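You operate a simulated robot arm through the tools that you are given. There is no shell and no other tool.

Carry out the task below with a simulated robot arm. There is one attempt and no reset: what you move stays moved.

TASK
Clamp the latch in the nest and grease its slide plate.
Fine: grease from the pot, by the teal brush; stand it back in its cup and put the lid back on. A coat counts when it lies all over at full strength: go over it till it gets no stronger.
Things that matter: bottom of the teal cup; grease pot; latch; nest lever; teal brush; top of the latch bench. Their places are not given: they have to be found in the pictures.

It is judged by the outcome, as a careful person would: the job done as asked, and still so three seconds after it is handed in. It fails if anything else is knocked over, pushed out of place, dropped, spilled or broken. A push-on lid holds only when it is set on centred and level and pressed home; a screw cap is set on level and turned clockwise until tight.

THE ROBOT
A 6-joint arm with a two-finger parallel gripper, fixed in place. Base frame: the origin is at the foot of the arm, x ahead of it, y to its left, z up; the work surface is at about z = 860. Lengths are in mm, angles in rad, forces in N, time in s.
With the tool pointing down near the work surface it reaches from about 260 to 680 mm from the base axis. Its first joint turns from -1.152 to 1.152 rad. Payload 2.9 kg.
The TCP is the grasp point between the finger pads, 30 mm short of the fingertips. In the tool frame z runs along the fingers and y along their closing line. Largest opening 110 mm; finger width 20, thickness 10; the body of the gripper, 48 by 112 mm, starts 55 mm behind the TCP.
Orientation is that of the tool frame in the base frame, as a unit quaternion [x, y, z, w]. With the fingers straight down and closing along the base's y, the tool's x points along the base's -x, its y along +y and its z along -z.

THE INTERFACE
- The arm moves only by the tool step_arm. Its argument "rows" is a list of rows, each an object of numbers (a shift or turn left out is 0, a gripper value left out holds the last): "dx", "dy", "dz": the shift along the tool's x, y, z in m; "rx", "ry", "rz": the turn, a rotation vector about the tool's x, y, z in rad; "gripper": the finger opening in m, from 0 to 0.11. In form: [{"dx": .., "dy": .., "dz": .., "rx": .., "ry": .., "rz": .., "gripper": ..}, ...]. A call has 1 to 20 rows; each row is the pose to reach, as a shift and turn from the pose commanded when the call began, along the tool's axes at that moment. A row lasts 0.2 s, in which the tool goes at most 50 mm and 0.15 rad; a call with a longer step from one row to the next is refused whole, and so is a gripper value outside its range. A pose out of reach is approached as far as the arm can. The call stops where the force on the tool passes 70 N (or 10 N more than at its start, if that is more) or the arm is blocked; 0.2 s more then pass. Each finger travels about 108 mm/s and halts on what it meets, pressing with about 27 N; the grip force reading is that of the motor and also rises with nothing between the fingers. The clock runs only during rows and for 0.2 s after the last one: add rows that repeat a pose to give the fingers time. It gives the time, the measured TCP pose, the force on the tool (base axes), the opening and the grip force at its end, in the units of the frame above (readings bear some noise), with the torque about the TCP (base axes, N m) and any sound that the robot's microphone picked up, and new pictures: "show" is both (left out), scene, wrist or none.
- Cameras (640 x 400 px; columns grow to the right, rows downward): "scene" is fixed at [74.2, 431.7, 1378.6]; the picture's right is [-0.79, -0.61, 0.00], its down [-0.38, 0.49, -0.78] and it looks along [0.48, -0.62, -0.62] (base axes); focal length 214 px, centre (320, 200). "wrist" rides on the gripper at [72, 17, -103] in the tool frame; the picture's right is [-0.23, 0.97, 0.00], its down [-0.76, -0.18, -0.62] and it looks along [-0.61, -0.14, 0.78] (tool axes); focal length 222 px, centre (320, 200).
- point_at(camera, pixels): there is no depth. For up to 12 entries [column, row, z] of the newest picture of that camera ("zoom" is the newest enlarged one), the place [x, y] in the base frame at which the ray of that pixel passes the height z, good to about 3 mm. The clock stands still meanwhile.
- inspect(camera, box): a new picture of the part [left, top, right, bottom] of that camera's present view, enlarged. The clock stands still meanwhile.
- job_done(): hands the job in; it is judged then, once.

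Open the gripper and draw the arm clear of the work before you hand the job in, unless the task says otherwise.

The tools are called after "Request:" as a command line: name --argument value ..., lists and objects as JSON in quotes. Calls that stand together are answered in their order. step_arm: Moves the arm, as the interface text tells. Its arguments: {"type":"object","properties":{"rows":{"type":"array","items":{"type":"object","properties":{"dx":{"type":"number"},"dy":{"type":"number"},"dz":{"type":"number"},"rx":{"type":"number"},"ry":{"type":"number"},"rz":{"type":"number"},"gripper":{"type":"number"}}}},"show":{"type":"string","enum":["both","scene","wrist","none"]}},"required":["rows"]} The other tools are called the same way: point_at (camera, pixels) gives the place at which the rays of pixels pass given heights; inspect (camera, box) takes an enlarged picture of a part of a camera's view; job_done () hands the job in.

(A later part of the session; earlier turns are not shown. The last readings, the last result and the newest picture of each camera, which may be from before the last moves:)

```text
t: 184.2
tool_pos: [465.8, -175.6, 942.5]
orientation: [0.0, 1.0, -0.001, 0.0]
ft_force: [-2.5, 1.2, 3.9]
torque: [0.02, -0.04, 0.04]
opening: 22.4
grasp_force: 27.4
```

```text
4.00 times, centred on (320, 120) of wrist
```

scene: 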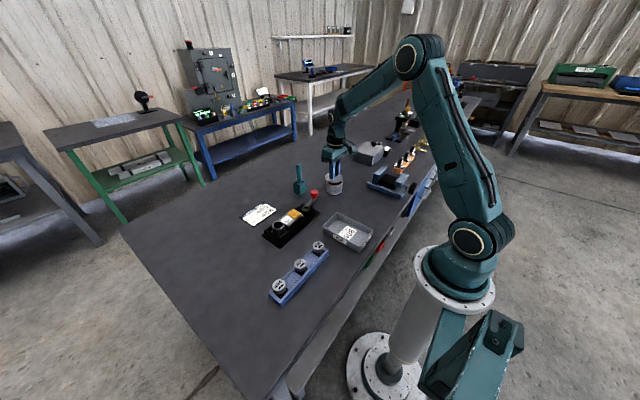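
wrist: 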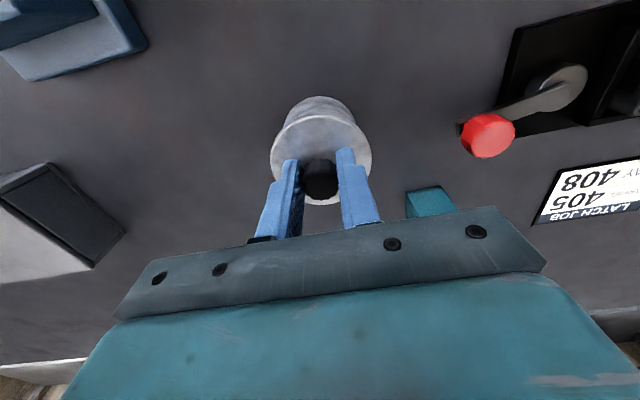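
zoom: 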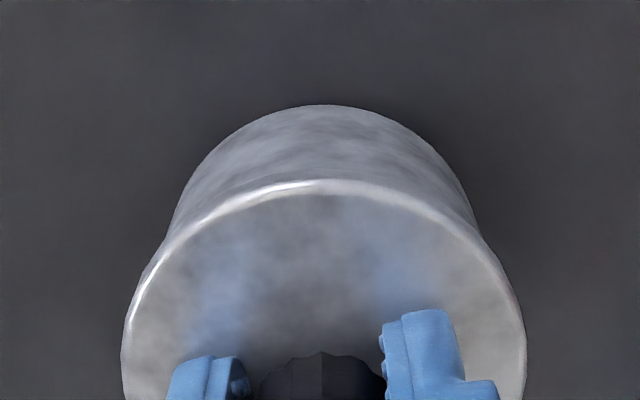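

Aligned and touching (4 N). I press straight down now.

Request:
step_arm --rows '[{"dz": 0.0015}, {"dz": 0.003}, {"dz": 0.0045}, {"dz": 0.006}]' --show "none"

Request:
inspect --camera "scene" --box '[320, 165, 350, 197]'

Request:
inspect --camera "wrist" --box '[260, 70, 380, 170]'

```text
t: 185.3
tool_pos: [465.1, -177.7, 941.6]
orientation: [-0.001, 1.0, -0.001, 0.004]
ft_force: [0.5, -1.4, 7.0]
torque: [-0.03, 0.14, 0.0]
opening: 22.6
grasp_force: 26.9
stopped in row 4: the force on the tool passed its limit at 70 N (the readings are from after the stop); the commanded pose is now the measured one
```

```text
12.50 times, centred on (335, 181) of scene
```

zoom: 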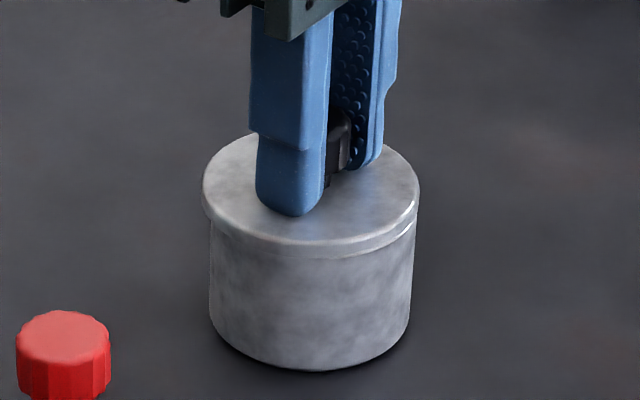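

```text
4.00 times, centred on (320, 120) of wrist
```

zoom: 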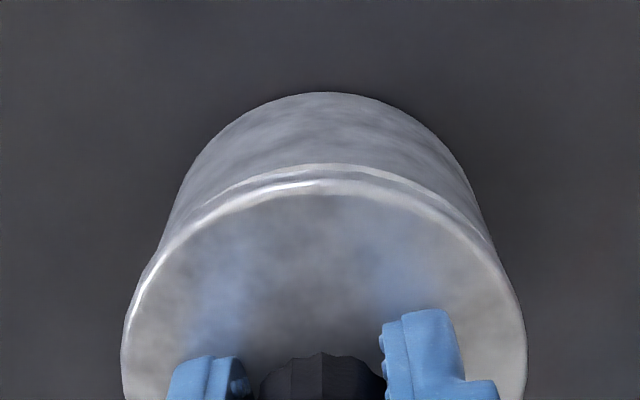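

The press slid the lid (arm deflected) before it seated; lid is now about (+2.0,−1.6) off the pot axis. I lift 3 mm, correct, and re-measure.

Request:
step_arm --rows '[{"dz": -0.002}, {"dz": -0.004}, {"dx": 0.001, "dy": 0.0008, "dz": -0.004}, {"dx": 0.002, "dy": 0.0016, "dz": -0.004}, {"dx": 0.002, "dy": 0.0016, "dz": -0.004}]' --show "none"

Request:
inspect --camera "scene" --box '[322, 168, 346, 194]'

Request:
inspect --camera "wrist" --box '[265, 80, 375, 160]'

```text
t: 186.5
tool_pos: [463.5, -175.4, 943.8]
orientation: [-0.001, 1.0, -0.001, 0.002]
ft_force: [-0.4, -0.6, -0.6]
torque: [0.01, -0.01, 0.01]
opening: 22.5
grasp_force: 27.1
```

```text
15.38 times, centred on (334, 181) of scene
```

zoom: 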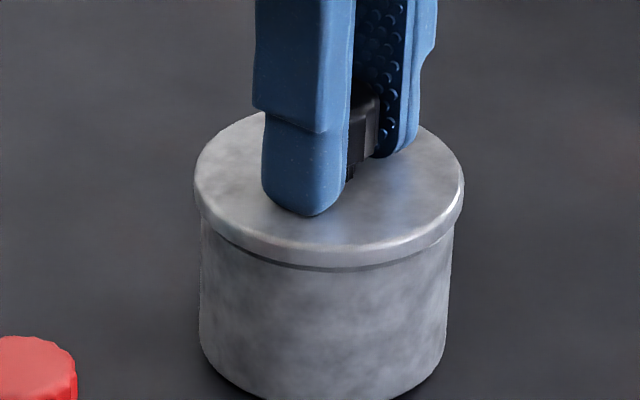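

```text
5.00 times, centred on (320, 120) of wrist
```

zoom: 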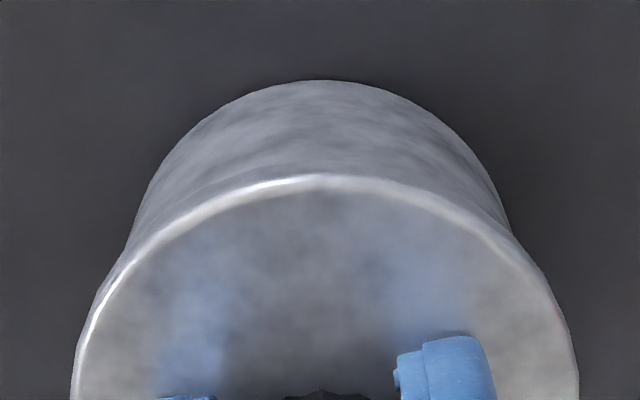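

Scene shows it centred; I zoom tighter on the wrist view to verify the symmetry left/right before pressing.

Request:
inspect --camera "wrist" --box '[276, 95, 366, 145]'

```text
7.11 times, centred on (321, 120) of wrist
```

zoom: 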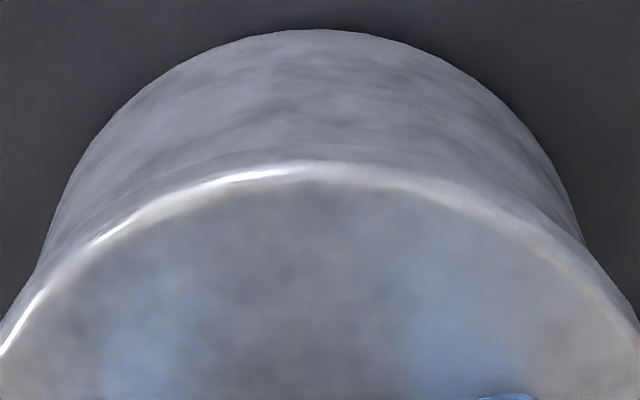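

I take a tighter scene zoom to measure left/right overhang more exactly.

Request:
inspect --camera "scene" --box '[324, 176, 332, 186]'

Request:
inspect --camera "scene" --box '[336, 176, 344, 186]'

```text
16.00 times, centred on (328, 181) of scene
```

zoom: 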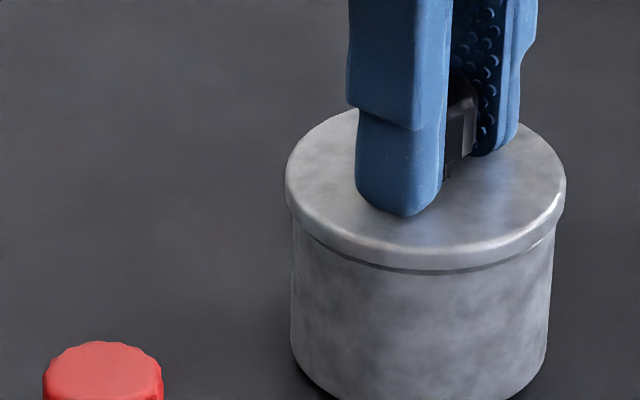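

```text
16.00 times, centred on (340, 181) of scene
```

zoom: 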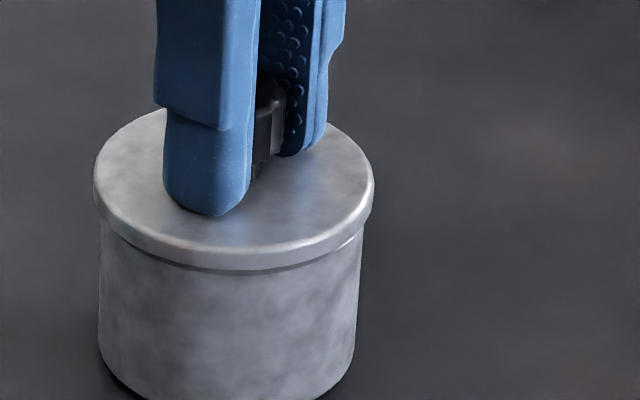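

Combining both views, the lid is still about (−0.9,+0.9) mm off. I apply (+0.8,−0.85) at this height and measure again.

Request:
step_arm --rows '[{"dx": -0.0004, "dy": -0.0004}, {"dx": -0.0008, "dy": -0.00085}, {"dx": -0.0008, "dy": -0.00085}]' --show "none"

Request:
inspect --camera "scene" --box '[330, 176, 340, 186]'

Request:
inspect --camera "wrist" --box '[276, 95, 366, 145]'

Request:
inspect --camera "wrist" --box '[261, 105, 381, 180]'

```text
t: 187.3
tool_pos: [464.6, -175.6, 944.8]
orientation: [0.0, 1.0, -0.001, 0.002]
ft_force: [-0.1, 0.1, -0.1]
torque: [0.01, 0.02, -0.01]
opening: 22.5
grasp_force: 27.2
```

```text
16.00 times, centred on (335, 181) of scene
```

zoom: 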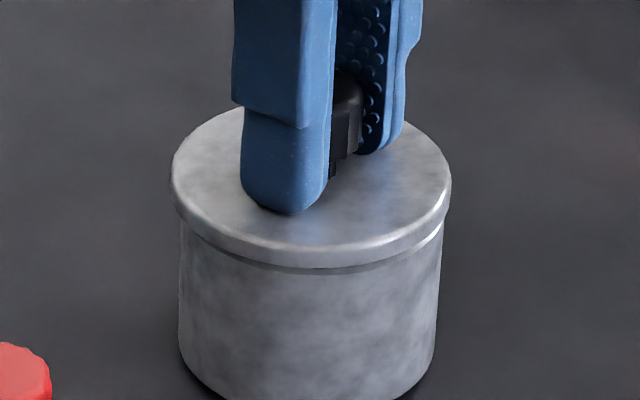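

```text
7.11 times, centred on (321, 120) of wrist
```

zoom: 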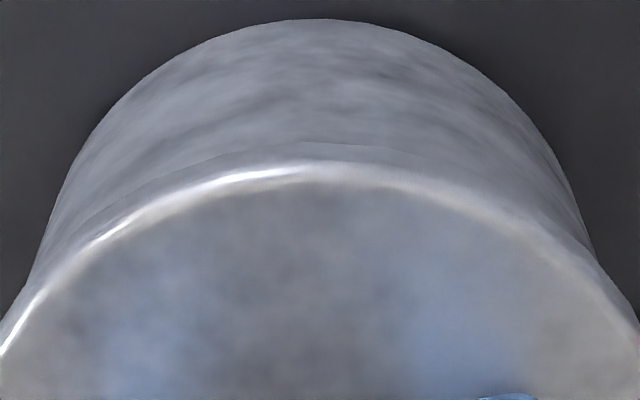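

```text
5.33 times, centred on (321, 142) of wrist
```

zoom: 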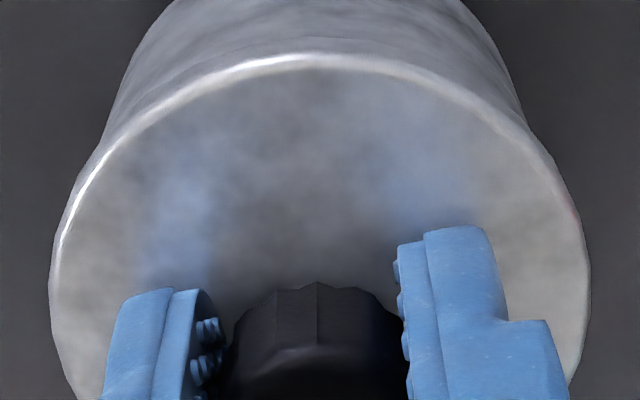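

Now within ~0.4 mm. I lower and press to a moderate force in one go.

Request:
step_arm --rows '[{"dx": 0.0003, "dz": 0.0015}, {"dx": 0.0003, "dz": 0.003}, {"dx": 0.0003, "dz": 0.0045}, {"dx": 0.0003, "dz": 0.006}, {"dx": 0.0003, "dz": 0.007}]' --show "none"

Request:
inspect --camera "scene" --box '[330, 176, 340, 186]'

Request:
inspect --camera "wrist" --box '[276, 95, 366, 145]'

```text
t: 188.5
tool_pos: [463.9, -174.9, 941.8]
orientation: [-0.001, 1.0, -0.002, 0.005]
ft_force: [-5.8, 2.3, 39.2]
torque: [0.16, 0.72, -0.01]
opening: 22.8
grasp_force: 27.1
```

```text
16.00 times, centred on (335, 181) of scene
```

zoom: 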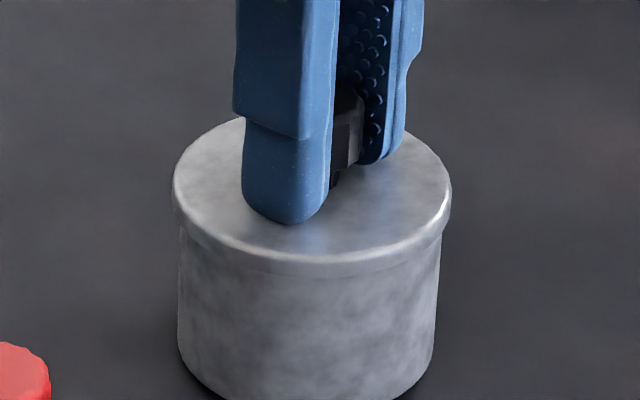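

```text
7.11 times, centred on (321, 120) of wrist
```

zoom: 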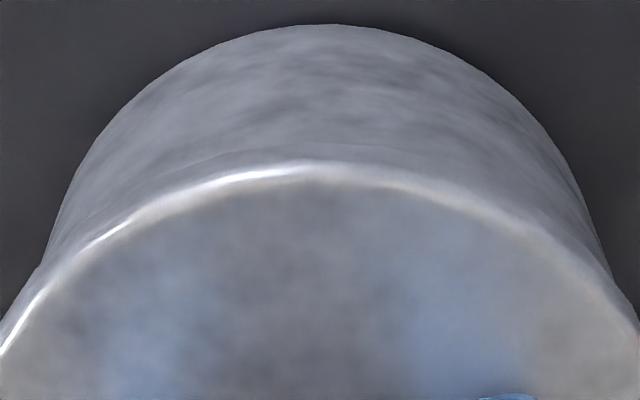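

Well aligned at 39 N but no snap yet; I press on gradually.

Request:
step_arm --rows '[{"dz": 0.001}, {"dz": 0.002}, {"dz": 0.003}]' --show "none"

Request:
inspect --camera "scene" --box '[330, 176, 340, 186]'

Request:
inspect --camera "wrist" --box '[261, 85, 381, 160]'

```text
t: 189.3
tool_pos: [466.5, -176.2, 940.9]
orientation: [0.0, 1.0, -0.003, 0.006]
ft_force: [1.0, -0.1, 6.9]
torque: [0.06, 0.15, 0.05]
opening: 22.7
grasp_force: 26.8
stopped in row 3: the force on the tool passed its limit at 72 N (the readings are from after the stop); the commanded pose is now the measured one
```

```text
16.00 times, centred on (335, 181) of scene
```

zoom: 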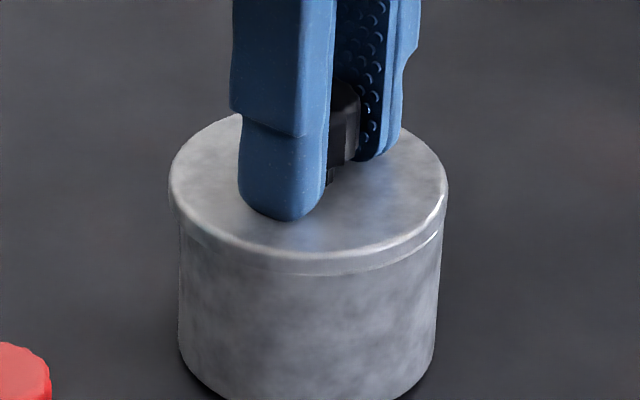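

```text
5.33 times, centred on (321, 122) of wrist
```

zoom: 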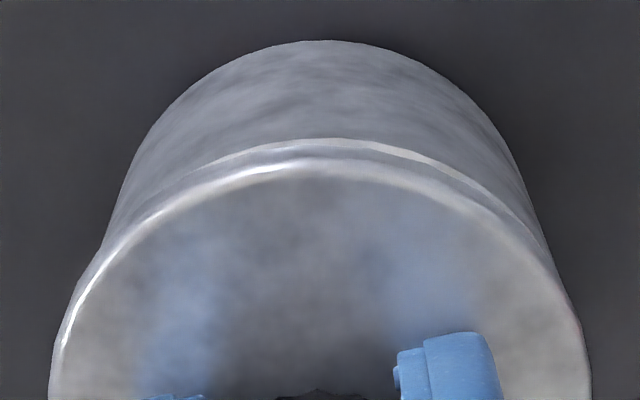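

It still slides off at ~70 N without snapping. I take the same zoom as when the lid was originally seated (t=31) to compare heights.

Request:
inspect --camera "scene" --box '[308, 158, 368, 202]'

Request:
inspect --camera "scene" --box '[318, 168, 348, 194]'

```text
9.09 times, centred on (338, 180) of scene
```

zoom: 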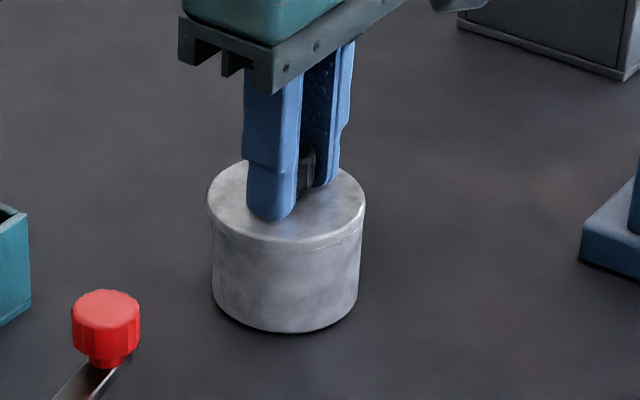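

```text
15.38 times, centred on (333, 181) of scene
```

zoom: 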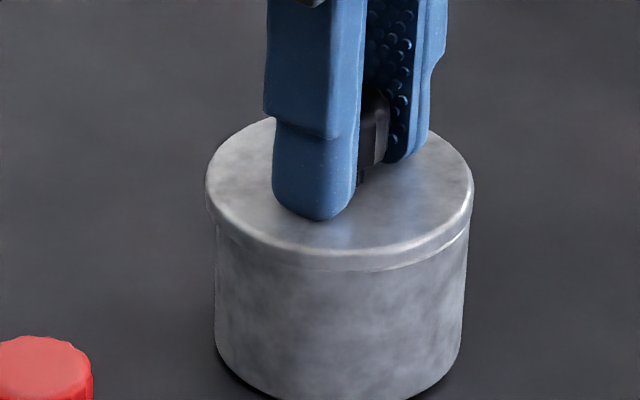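

The lid likely has to drop onto the rim exactly; I do a gentle spiral search under light pressure around the estimated centre (TCP ≈464.4,−175.2).

Request:
step_arm --rows '[{"dx": 0.001, "dy": 0.0005, "dz": 0.0}, {"dx": 0.0021, "dy": 0.001, "dz": 0.0003}, {"dx": 0.0014, "dy": 0.001, "dz": 0.0006}, {"dx": 0.00175, "dy": 0.0016, "dz": 0.0006}, {"dx": 0.00245, "dy": 0.0016, "dz": 0.0006}, {"dx": 0.0028, "dy": 0.001, "dz": 0.0006}, {"dx": 0.00245, "dy": 0.0004, "dz": 0.0006}, {"dx": 0.00175, "dy": 0.0004, "dz": 0.0006}, {"dx": 0.0021, "dy": 0.001, "dz": 0.0006}]' --show "none"

Request:
inspect --camera "scene" --box '[330, 176, 340, 186]'

Request:
inspect --camera "wrist" --box '[276, 95, 366, 145]'

```text
t: 191.3
tool_pos: [463.3, -175.8, 941.8]
orientation: [-0.001, 1.0, -0.004, 0.008]
ft_force: [1.2, 1.9, 29.8]
torque: [0.34, 0.21, 0.07]
opening: 22.5
grasp_force: 27.4
```

```text
16.00 times, centred on (335, 181) of scene
```

zoom: 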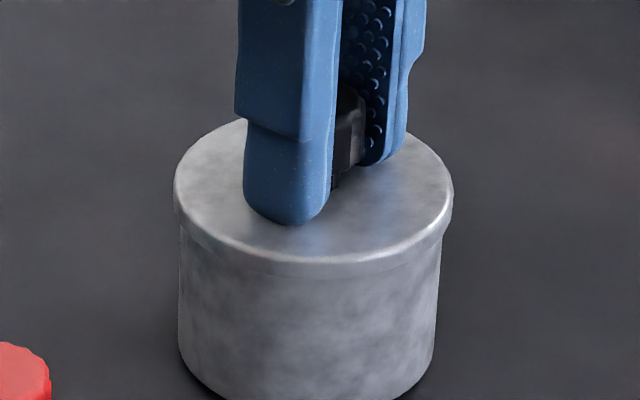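

```text
7.11 times, centred on (321, 120) of wrist
```

zoom: 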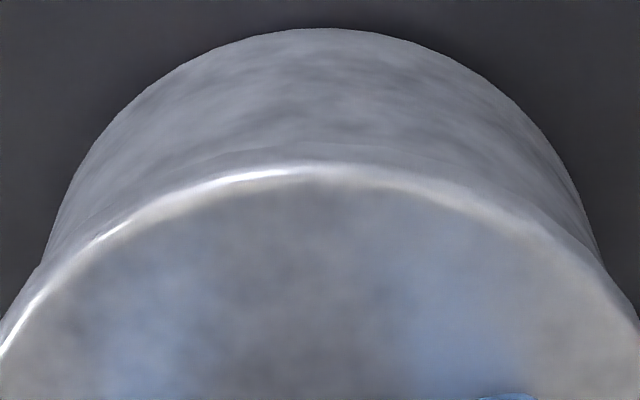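

Alignment now looks right, but the commanded tool pose has picked up a ~0.8° tilt from the force stops. I lift 4 mm and level the tool (rx −0.006, ry +0.012).

Request:
step_arm --rows '[{"dz": -0.002}, {"dz": -0.005}, {"dz": -0.005, "rx": -0.003, "ry": 0.006}, {"dz": -0.005, "rx": -0.006, "ry": 0.012}, {"dz": -0.005, "rx": -0.006, "ry": 0.012}]' --show "none"

Request:
inspect --camera "scene" --box '[330, 176, 340, 186]'

Request:
inspect --camera "wrist" --box '[276, 95, 366, 145]'

```text
t: 192.5
tool_pos: [462.9, -175.8, 945.5]
orientation: [-0.002, 1.0, 0.001, 0.001]
ft_force: [-0.2, 0.1, -0.8]
torque: [-0.02, 0.02, 0.01]
opening: 22.5
grasp_force: 27.2
```

```text
16.00 times, centred on (335, 181) of scene
```

zoom: 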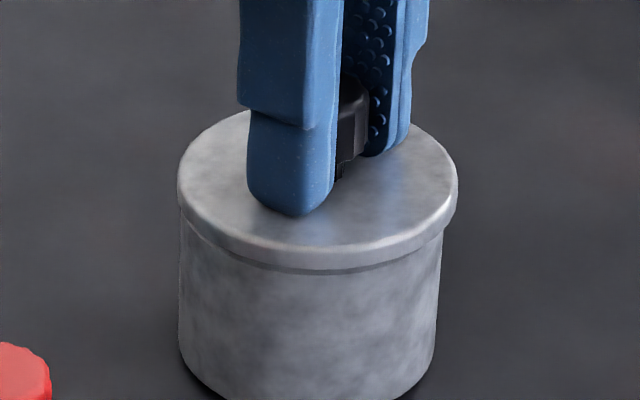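

```text
7.11 times, centred on (321, 120) of wrist
```

zoom: 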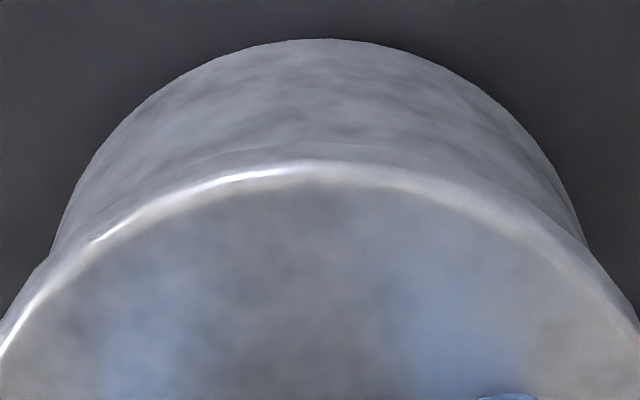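

Level again; the lid is now about (−1.3,+0.2) off. I correct that, and verify once more before pressing.

Request:
step_arm --rows '[{"dx": -0.0007, "dy": -0.0001}, {"dx": -0.0013, "dy": -0.0002}, {"dx": -0.0013, "dy": -0.0002, "dz": 0.0015}, {"dx": -0.0013, "dy": -0.0002, "dz": 0.0015}]' --show "none"

Request:
inspect --camera "scene" --box '[330, 176, 340, 186]'

Request:
inspect --camera "wrist" --box '[276, 95, 366, 145]'

```text
t: 193.5
tool_pos: [464.8, -173.8, 943.9]
orientation: [-0.001, 1.0, 0.001, 0.0]
ft_force: [0.6, 0.0, -0.8]
torque: [0.04, -0.02, -0.03]
opening: 22.7
grasp_force: 27.1
```

```text
16.00 times, centred on (335, 181) of scene
```

zoom: 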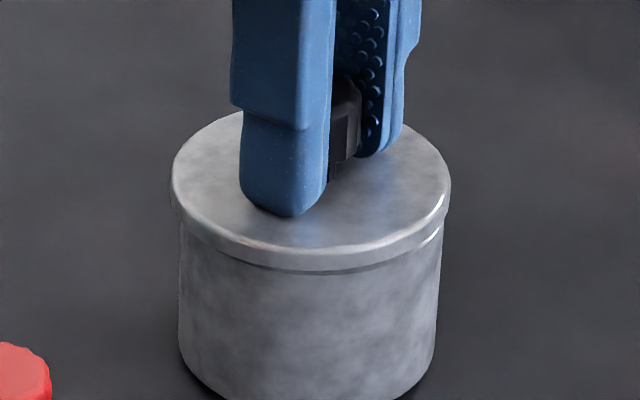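

```text
7.11 times, centred on (321, 120) of wrist
```

zoom: 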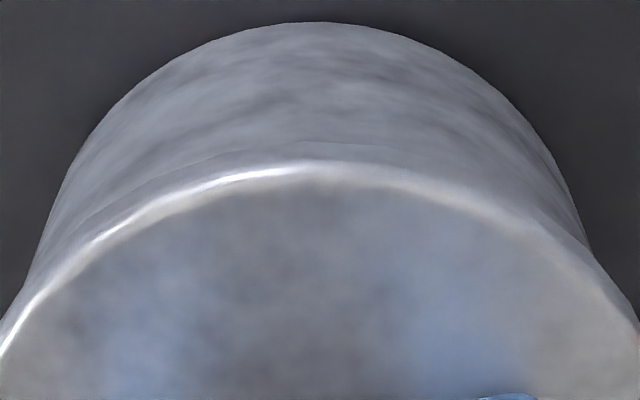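

The arm overshot by about a millimetre; I wait a second without moving to see if it settles.

Request:
step_arm --rows '[{"dx": 0.0}, {"dx": 0.0}, {"dx": 0.0}, {"dx": 0.0}, {"dx": 0.0}]' --show "none"

Request:
inspect --camera "scene" --box '[330, 176, 340, 186]'

Request:
inspect --camera "wrist" --box '[276, 95, 366, 145]'

```text
t: 194.7
tool_pos: [464.6, -174.4, 944.1]
orientation: [-0.001, 1.0, 0.001, 0.0]
ft_force: [-0.6, -0.5, -0.6]
torque: [0.04, 0.02, 0.0]
opening: 22.4
grasp_force: 27.0
```

```text
16.00 times, centred on (335, 181) of scene
```

zoom: 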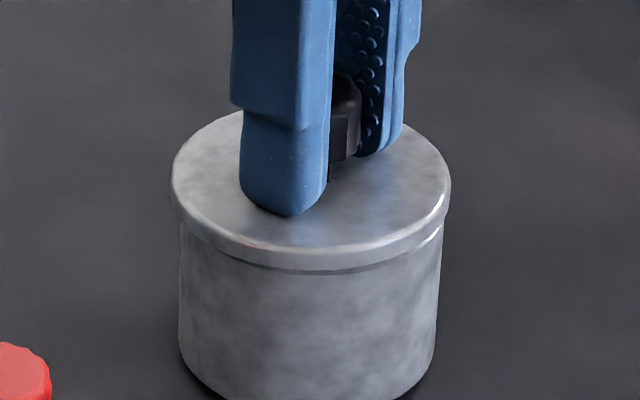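

```text
7.11 times, centred on (321, 120) of wrist
```

zoom: 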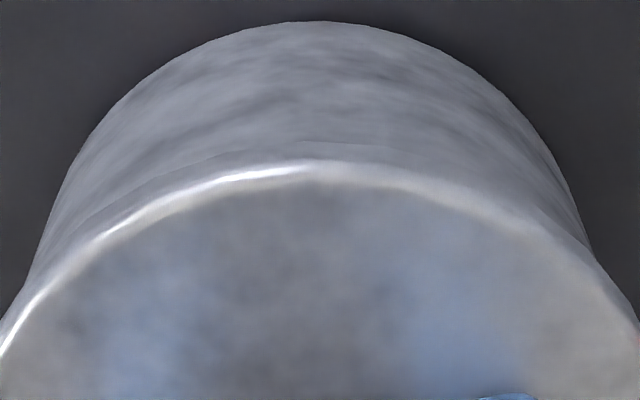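

Stable at about (+0.9,+0.2) off. I correct by (−0.9,−0.2).

Request:
step_arm --rows '[{"dx": 0.0005, "dy": -0.0001}, {"dx": 0.0009, "dy": -0.0002}, {"dx": 0.0009, "dy": -0.0002}]' --show "none"

Request:
inspect --camera "scene" --box '[330, 176, 340, 186]'

Request:
inspect --camera "wrist" --box '[276, 95, 366, 145]'

```text
t: 195.5
tool_pos: [463.5, -175.0, 943.9]
orientation: [-0.001, 1.0, 0.001, -0.001]
ft_force: [-0.6, -0.6, -0.5]
torque: [0.01, 0.02, -0.01]
opening: 22.7
grasp_force: 26.9
```

```text
16.00 times, centred on (335, 181) of scene
```

zoom: 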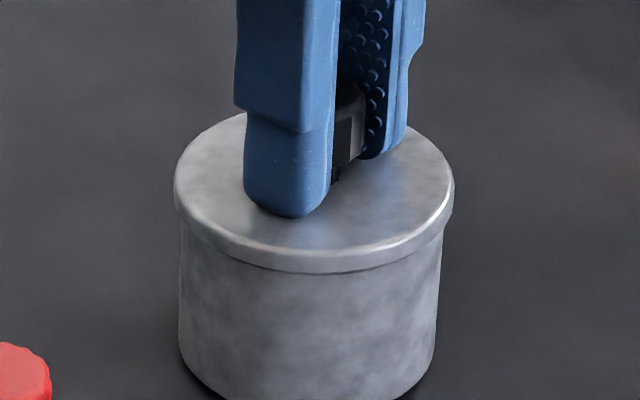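

```text
7.11 times, centred on (321, 120) of wrist
```

zoom: 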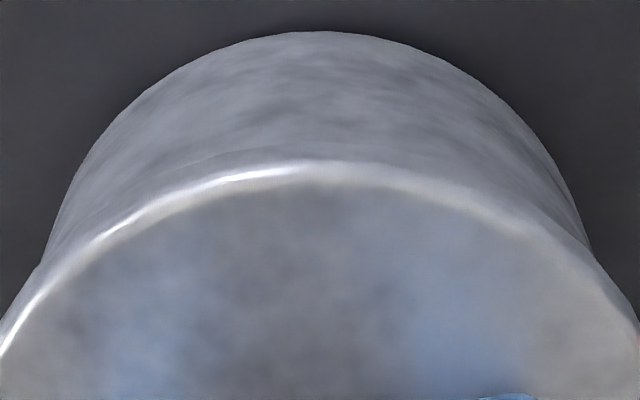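

Aligned within ~0.2 mm and level. I lower and press.

Request:
step_arm --rows '[{"dz": 0.001}, {"dz": 0.002}, {"dz": 0.003}, {"dz": 0.004}, {"dz": 0.005}]' --show "none"

Request:
inspect --camera "scene" --box '[330, 176, 340, 186]'

Request:
inspect --camera "wrist" --box '[276, 95, 366, 145]'

```text
t: 196.7
tool_pos: [464.0, -177.2, 941.1]
orientation: [0.0, 1.0, 0.0, 0.003]
ft_force: [-13.9, 3.0, 46.8]
torque: [0.12, 0.23, 0.04]
opening: 22.8
grasp_force: 26.7
```

```text
16.00 times, centred on (335, 181) of scene
```

zoom: 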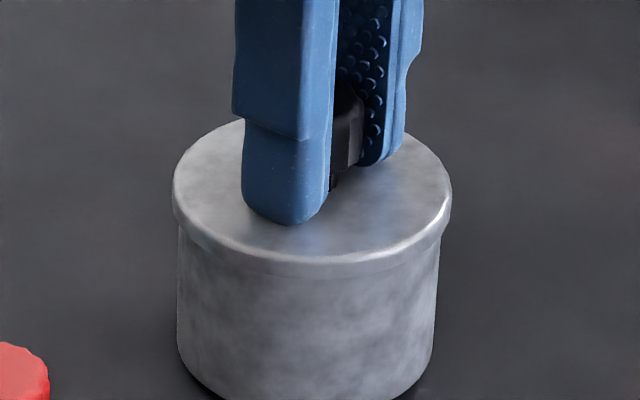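

```text
7.11 times, centred on (321, 120) of wrist
```

zoom: 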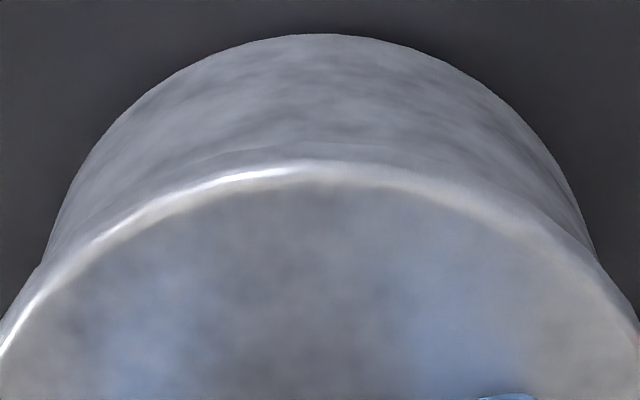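

47 N with −14 N side load (arm compliance). I cancel the side load by −1.3 mm in x while pressing further.

Request:
step_arm --rows '[{"dx": 0.0007, "dz": 0.0003}, {"dx": 0.0013, "dz": 0.0008}, {"dx": 0.0015, "dz": 0.0015}, {"dx": 0.0016, "dz": 0.002}]' --show "none"

Request:
inspect --camera "scene" --box '[330, 176, 340, 186]'

```text
t: 197.7
tool_pos: [463.4, -175.6, 942.1]
orientation: [-0.002, 1.0, -0.001, 0.005]
ft_force: [-3.8, 8.8, 51.0]
torque: [0.3, 0.47, 0.0]
opening: 22.7
grasp_force: 27.3
```

```text
16.00 times, centred on (335, 181) of scene
```

zoom: 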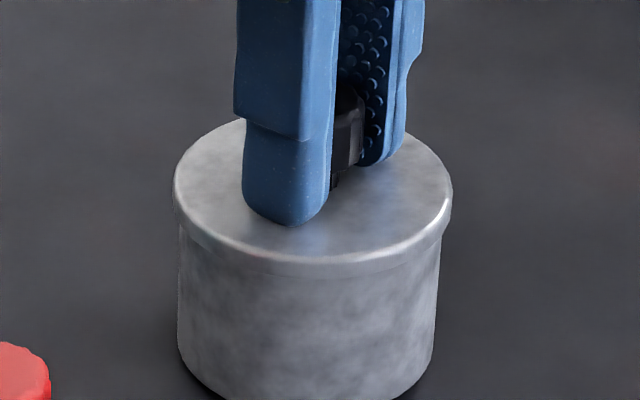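

Still no snap at 51 N. I compare with the seated reference view again (same box as at t=31) now that it is aligned.

Request:
inspect --camera "scene" --box '[308, 158, 368, 202]'

Request:
inspect --camera "scene" --box '[318, 168, 348, 194]'

Request:
inspect --camera "scene" --box '[330, 183, 340, 193]'

```text
9.09 times, centred on (338, 180) of scene
```

zoom: 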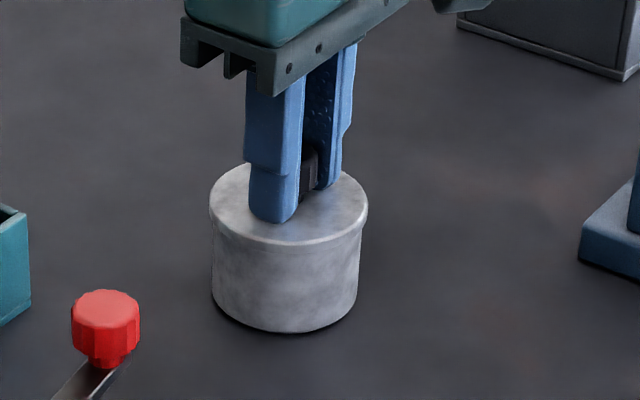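

```text
15.38 times, centred on (333, 181) of scene
```

zoom: 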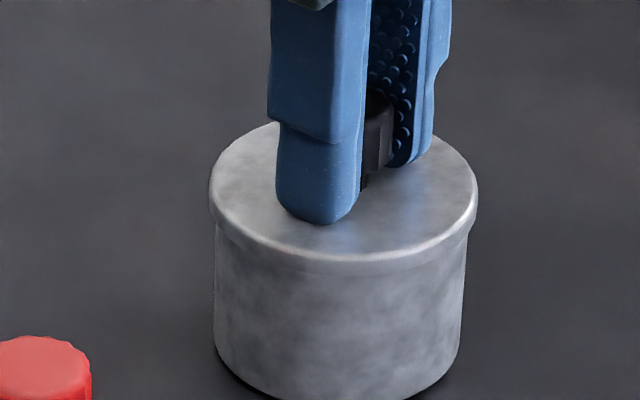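

```text
16.00 times, centred on (335, 188) of scene
```

zoom: 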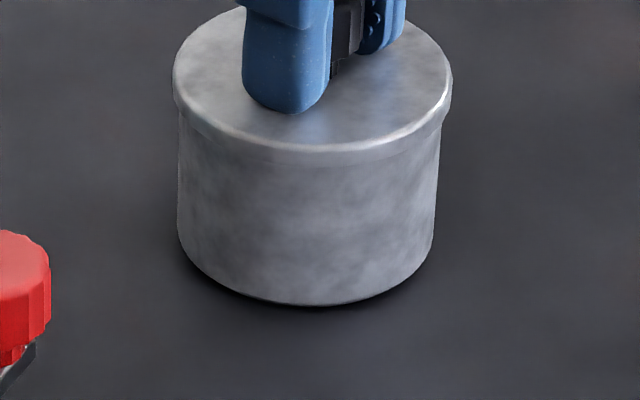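

By this comparison the lid is at its home height, centred and level. I test whether it holds: ease off and pull up only ~1 mm to see if there is a downward resistance.

Request:
step_arm --rows '[{"dz": -0.002}, {"dz": -0.004}, {"dz": -0.005}, {"dz": -0.0058}]' --show "none"

Request:
inspect --camera "scene" --box '[330, 176, 340, 186]'

```text
t: 198.7
tool_pos: [461.8, -176.4, 942.6]
orientation: [0.001, 1.0, 0.0, 0.0]
ft_force: [6.1, 0.0, 12.4]
torque: [-0.07, -0.62, -0.01]
opening: 22.3
grasp_force: 27.0
```

```text
16.00 times, centred on (335, 181) of scene
```

zoom: 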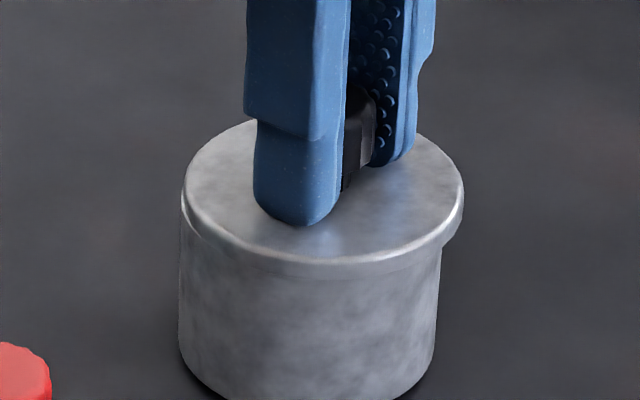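

The lid slid, so it is not engaged. I check the wrist view for the present offset before a systematic light-force search.

Request:
inspect --camera "wrist" --box '[276, 95, 366, 145]'

Request:
inspect --camera "wrist" --box '[261, 105, 381, 180]'

```text
7.11 times, centred on (321, 120) of wrist
```

zoom: 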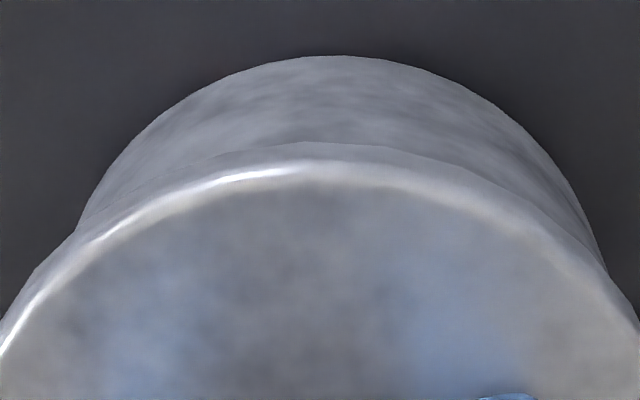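

```text
5.33 times, centred on (321, 142) of wrist
```

zoom: 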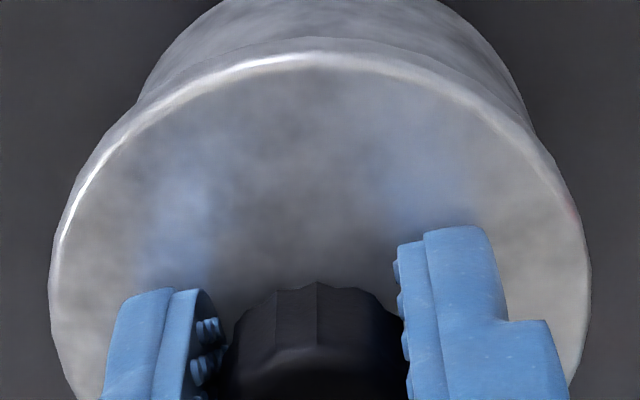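

Offset now (−2.1,−1.05). I lift 3 mm and re-centre; then I will press while compensating the arm's sideways compliance (about −0.44/+0.2 mm per 10 N).

Request:
step_arm --rows '[{"dz": -0.002}, {"dz": -0.0035}, {"dx": -0.001, "dy": 0.0005, "dz": -0.0035}, {"dx": -0.0021, "dy": 0.00105, "dz": -0.0035}, {"dx": -0.0021, "dy": 0.00105, "dz": -0.0035}]' --show "none"

Request:
inspect --camera "scene" --box '[330, 176, 340, 186]'

Request:
inspect --camera "wrist" --box '[276, 95, 366, 145]'

```text
t: 199.9
tool_pos: [463.4, -174.5, 944.2]
orientation: [-0.002, 1.0, 0.001, 0.0]
ft_force: [-0.1, -0.5, -0.5]
torque: [-0.01, 0.02, -0.01]
opening: 22.9
grasp_force: 26.8
```

```text
16.00 times, centred on (335, 181) of scene
```

zoom: 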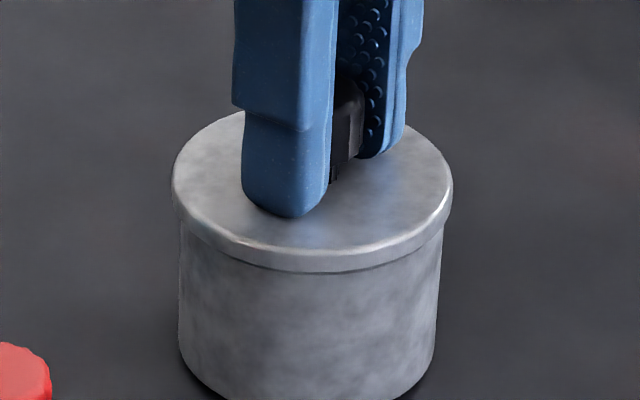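

```text
7.11 times, centred on (321, 120) of wrist
```

zoom: 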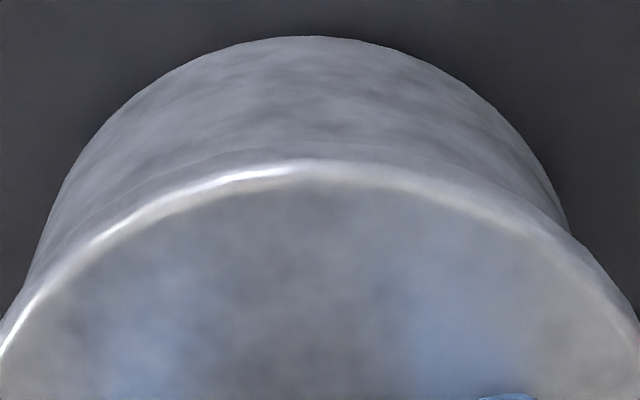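

Offset now (−0.8,+1.6). I correct it.

Request:
step_arm --rows '[{"dx": -0.0004, "dy": -0.0008}, {"dx": -0.0008, "dy": -0.0016}, {"dx": -0.0008, "dy": -0.0016}]' --show "none"

Request:
inspect --camera "scene" --box '[330, 176, 340, 186]'

Request:
inspect --camera "wrist" --box '[276, 95, 366, 145]'

```text
t: 200.7
tool_pos: [465.2, -176.6, 945.0]
orientation: [0.0, 1.0, 0.0, 0.0]
ft_force: [0.1, -0.9, -0.3]
torque: [-0.01, -0.01, -0.02]
opening: 22.5
grasp_force: 26.5
```

```text
16.00 times, centred on (335, 181) of scene
```

zoom: 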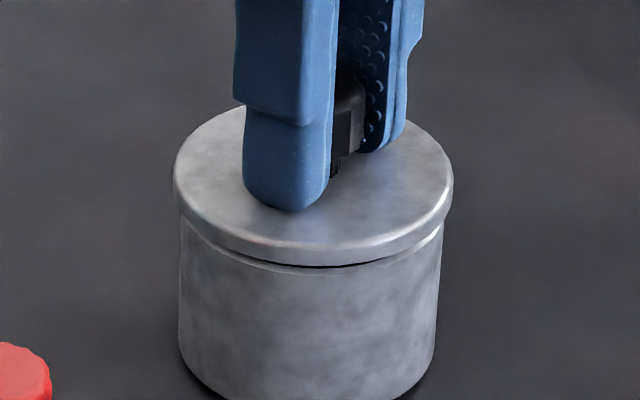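

```text
7.11 times, centred on (321, 120) of wrist
```

zoom: 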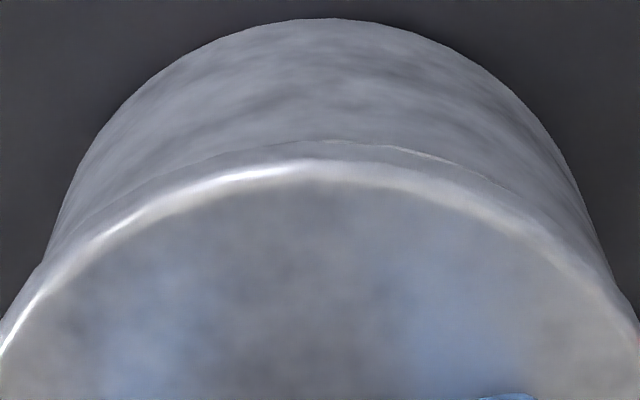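

Overshoot to (+0.9,−0.9); I correct by (−0.7,+0.7).

Request:
step_arm --rows '[{"dx": 0.0004, "dy": 0.0004}, {"dx": 0.0007, "dy": 0.0007}, {"dx": 0.0007, "dy": 0.0007}]' --show "none"

Request:
inspect --camera "scene" --box '[330, 176, 340, 186]'

Request:
inspect --camera "wrist" --box '[276, 95, 366, 145]'

```text
t: 201.5
tool_pos: [463.5, -175.8, 945.4]
orientation: [-0.001, 1.0, 0.001, -0.001]
ft_force: [-0.1, 0.7, -0.1]
torque: [-0.01, -0.01, -0.01]
opening: 22.5
grasp_force: 26.8
```

```text
16.00 times, centred on (335, 181) of scene
```

zoom: 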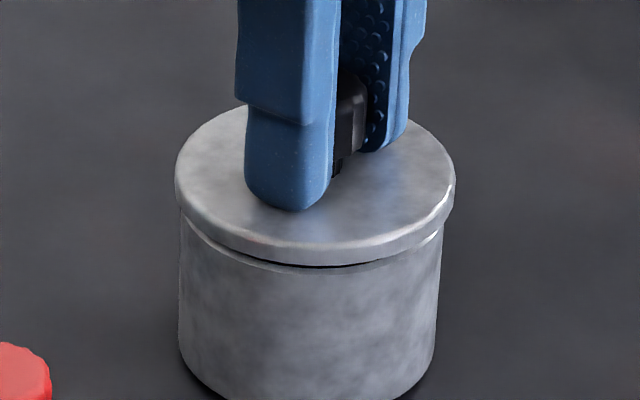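

```text
7.11 times, centred on (321, 120) of wrist
```

zoom: 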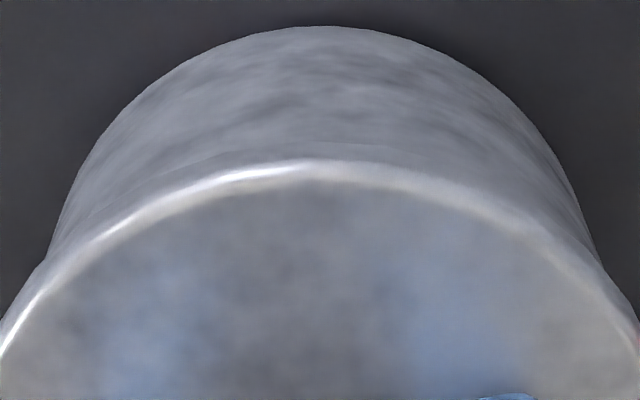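

Now within ~0.35 mm. I lower and press to ~60 N with the sideways compensation built in.

Request:
step_arm --rows '[{"dx": -0.0002, "dz": 0.0015}, {"dx": -0.0003, "dz": 0.003}, {"dx": 0.0001, "dy": 0.0002, "dz": 0.004}, {"dx": 0.0006, "dy": 0.0004, "dz": 0.005}, {"dx": 0.001, "dy": 0.0006, "dz": 0.006}, {"dx": 0.0015, "dy": 0.0008, "dz": 0.007}, {"dx": 0.0019, "dy": 0.001, "dz": 0.008}, {"dx": 0.0023, "dy": 0.0012, "dz": 0.009}]' --show "none"

Request:
inspect --camera "scene" --box '[330, 176, 340, 186]'

Request:
inspect --camera "wrist" --box '[276, 95, 366, 145]'

```text
t: 203.3
tool_pos: [462.9, -175.0, 941.6]
orientation: [-0.001, 1.0, -0.001, 0.006]
ft_force: [-0.6, 1.4, 48.4]
torque: [0.17, 0.56, -0.14]
opening: 22.6
grasp_force: 26.8
```

```text
16.00 times, centred on (335, 181) of scene
```

zoom: 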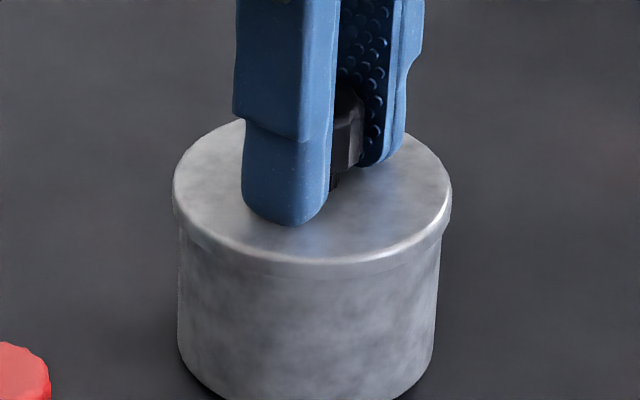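

```text
7.11 times, centred on (321, 120) of wrist
```

zoom: 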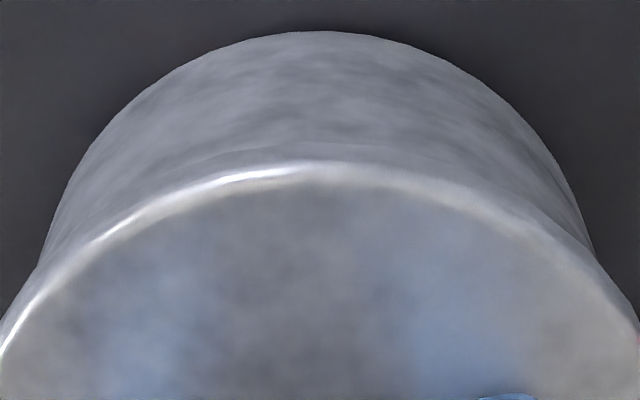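

Perfectly centred with no side load at 48 N, but the tool is tilted 0.7° by the load. I level it under pressure (ry +0.012) and add a little force.

Request:
step_arm --rows '[{"ry": 0.004}, {"ry": 0.008}, {"ry": 0.012, "dz": 0.0005}, {"ry": 0.014, "rx": -0.002, "dz": 0.001}, {"ry": 0.014, "rx": -0.002, "dz": 0.0015}]' --show "none"

Request:
inspect --camera "scene" --box '[330, 176, 340, 186]'

```text
t: 204.5
tool_pos: [463.4, -175.1, 941.8]
orientation: [-0.001, 1.0, -0.001, 0.001]
ft_force: [-3.3, -3.6, 55.9]
torque: [-0.03, -0.34, -0.09]
opening: 22.7
grasp_force: 27.0
```

```text
16.00 times, centred on (335, 181) of scene
```

zoom: 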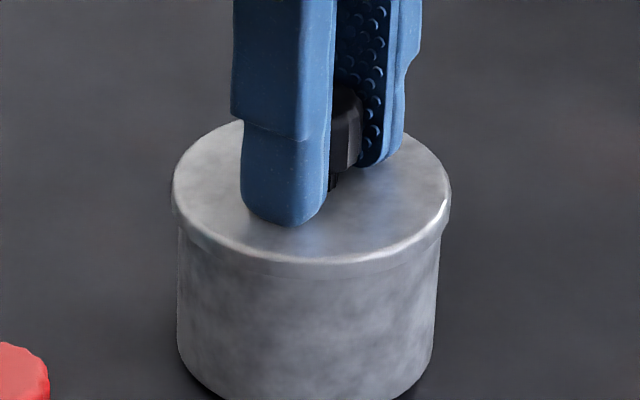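

Level, 56 N, still no snap. I add the last few newtons below the limit.

Request:
step_arm --rows '[{"dz": 0.0005, "dx": 0.0002}, {"dz": 0.001, "dx": 0.0004}, {"dz": 0.001, "dx": 0.0004}]' --show "none"

Request:
inspect --camera "wrist" --box '[261, 85, 381, 180]'

Request:
inspect --camera "scene" --box '[330, 176, 340, 186]'

```text
t: 205.3
tool_pos: [464.1, -175.5, 940.5]
orientation: [-0.002, 1.0, -0.001, 0.001]
ft_force: [-5.2, -1.2, 61.0]
torque: [0.06, 0.31, -0.07]
opening: 22.6
grasp_force: 27.3
```

```text
4.21 times, centred on (321, 132) of wrist
```

zoom: 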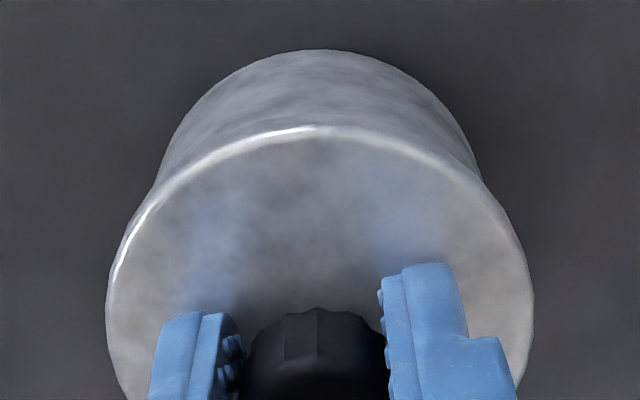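

```text
16.00 times, centred on (335, 181) of scene
```

zoom: 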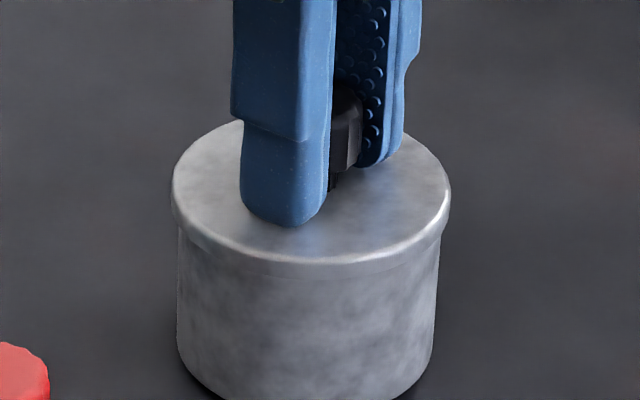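

Still no sound at 61 N. I ease off along the reverse path (keeping side load near zero) and see whether the lid now holds or lifts.

Request:
step_arm --rows '[{"dx": -0.0005, "dy": -0.0002, "dz": -0.0015}, {"dx": -0.001, "dy": -0.0005, "dz": -0.003}, {"dx": -0.0016, "dy": -0.0008, "dz": -0.0045}, {"dx": -0.0022, "dy": -0.001, "dz": -0.006}, {"dx": -0.0024, "dy": -0.0011, "dz": -0.007}]' --show "none"

Request:
inspect --camera "scene" --box '[330, 176, 340, 186]'

```text
t: 206.5
tool_pos: [464.9, -175.0, 941.5]
orientation: [-0.001, 1.0, 0.001, -0.005]
ft_force: [5.9, -5.9, 17.4]
torque: [-0.26, -0.77, -0.19]
opening: 22.6
grasp_force: 26.9
```

```text
16.00 times, centred on (335, 181) of scene
```

zoom: 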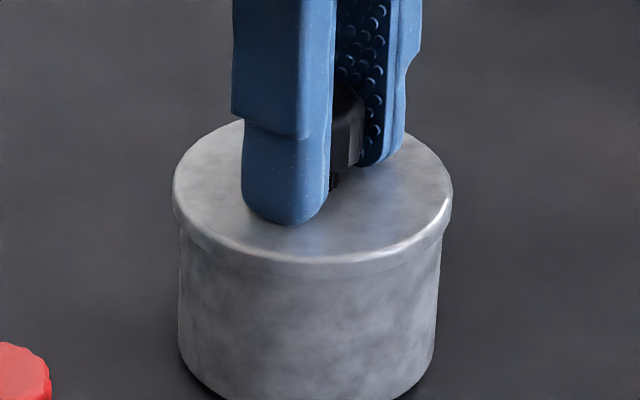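

Still 17 N down and still centred. I raise 2.5 mm more and read whether it pulls (attached) or floats free.

Request:
step_arm --rows '[{"ry": -0.006, "dz": -0.0008}, {"ry": -0.012, "dz": -0.0016}, {"ry": -0.012, "dz": -0.0025}]' --show "none"

Request:
inspect --camera "scene" --box '[330, 176, 340, 186]'

```text
t: 207.3
tool_pos: [463.4, -174.0, 943.0]
orientation: [0.0, 1.0, 0.002, -0.004]
ft_force: [0.3, -0.3, -0.5]
torque: [0.0, 0.02, 0.0]
opening: 22.5
grasp_force: 27.2
```

```text
16.00 times, centred on (335, 181) of scene
```

zoom: 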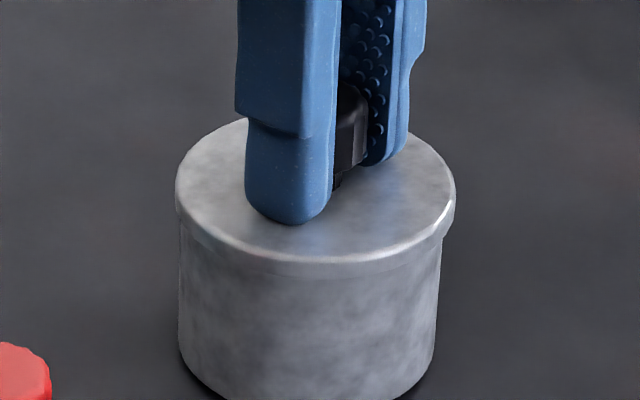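

It floats free, so it was not latched. I will instead set it down centred, release it gently (no downward load so the tips don't drag it), and press the knob from above with closed fingers. First I level the tool and check alignment.

Request:
step_arm --rows '[{"rx": 0.002, "ry": -0.004, "dz": -0.001}, {"rx": 0.004, "ry": -0.008, "dz": -0.002}, {"rx": 0.004, "ry": -0.008, "dz": -0.002}]' --show "none"

Request:
inspect --camera "scene" --box '[330, 176, 340, 186]'

Request:
inspect --camera "wrist" --box '[276, 95, 366, 145]'

```text
t: 208.1
tool_pos: [463.8, -174.2, 944.7]
orientation: [-0.001, 1.0, 0.0, 0.004]
ft_force: [0.4, 0.6, -0.2]
torque: [-0.01, -0.03, 0.04]
opening: 22.6
grasp_force: 27.4
```

```text
16.00 times, centred on (335, 181) of scene
```

zoom: 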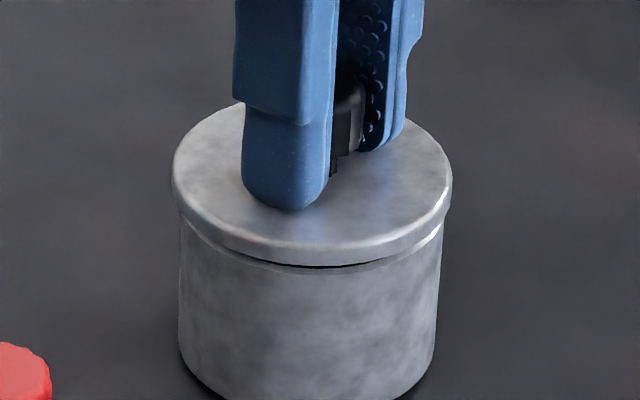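

```text
7.11 times, centred on (321, 120) of wrist
```

zoom: 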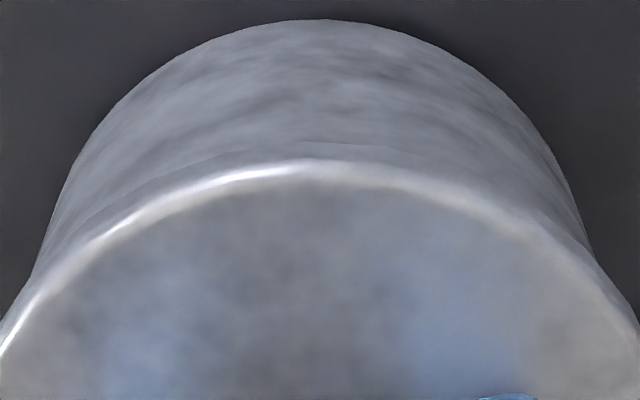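

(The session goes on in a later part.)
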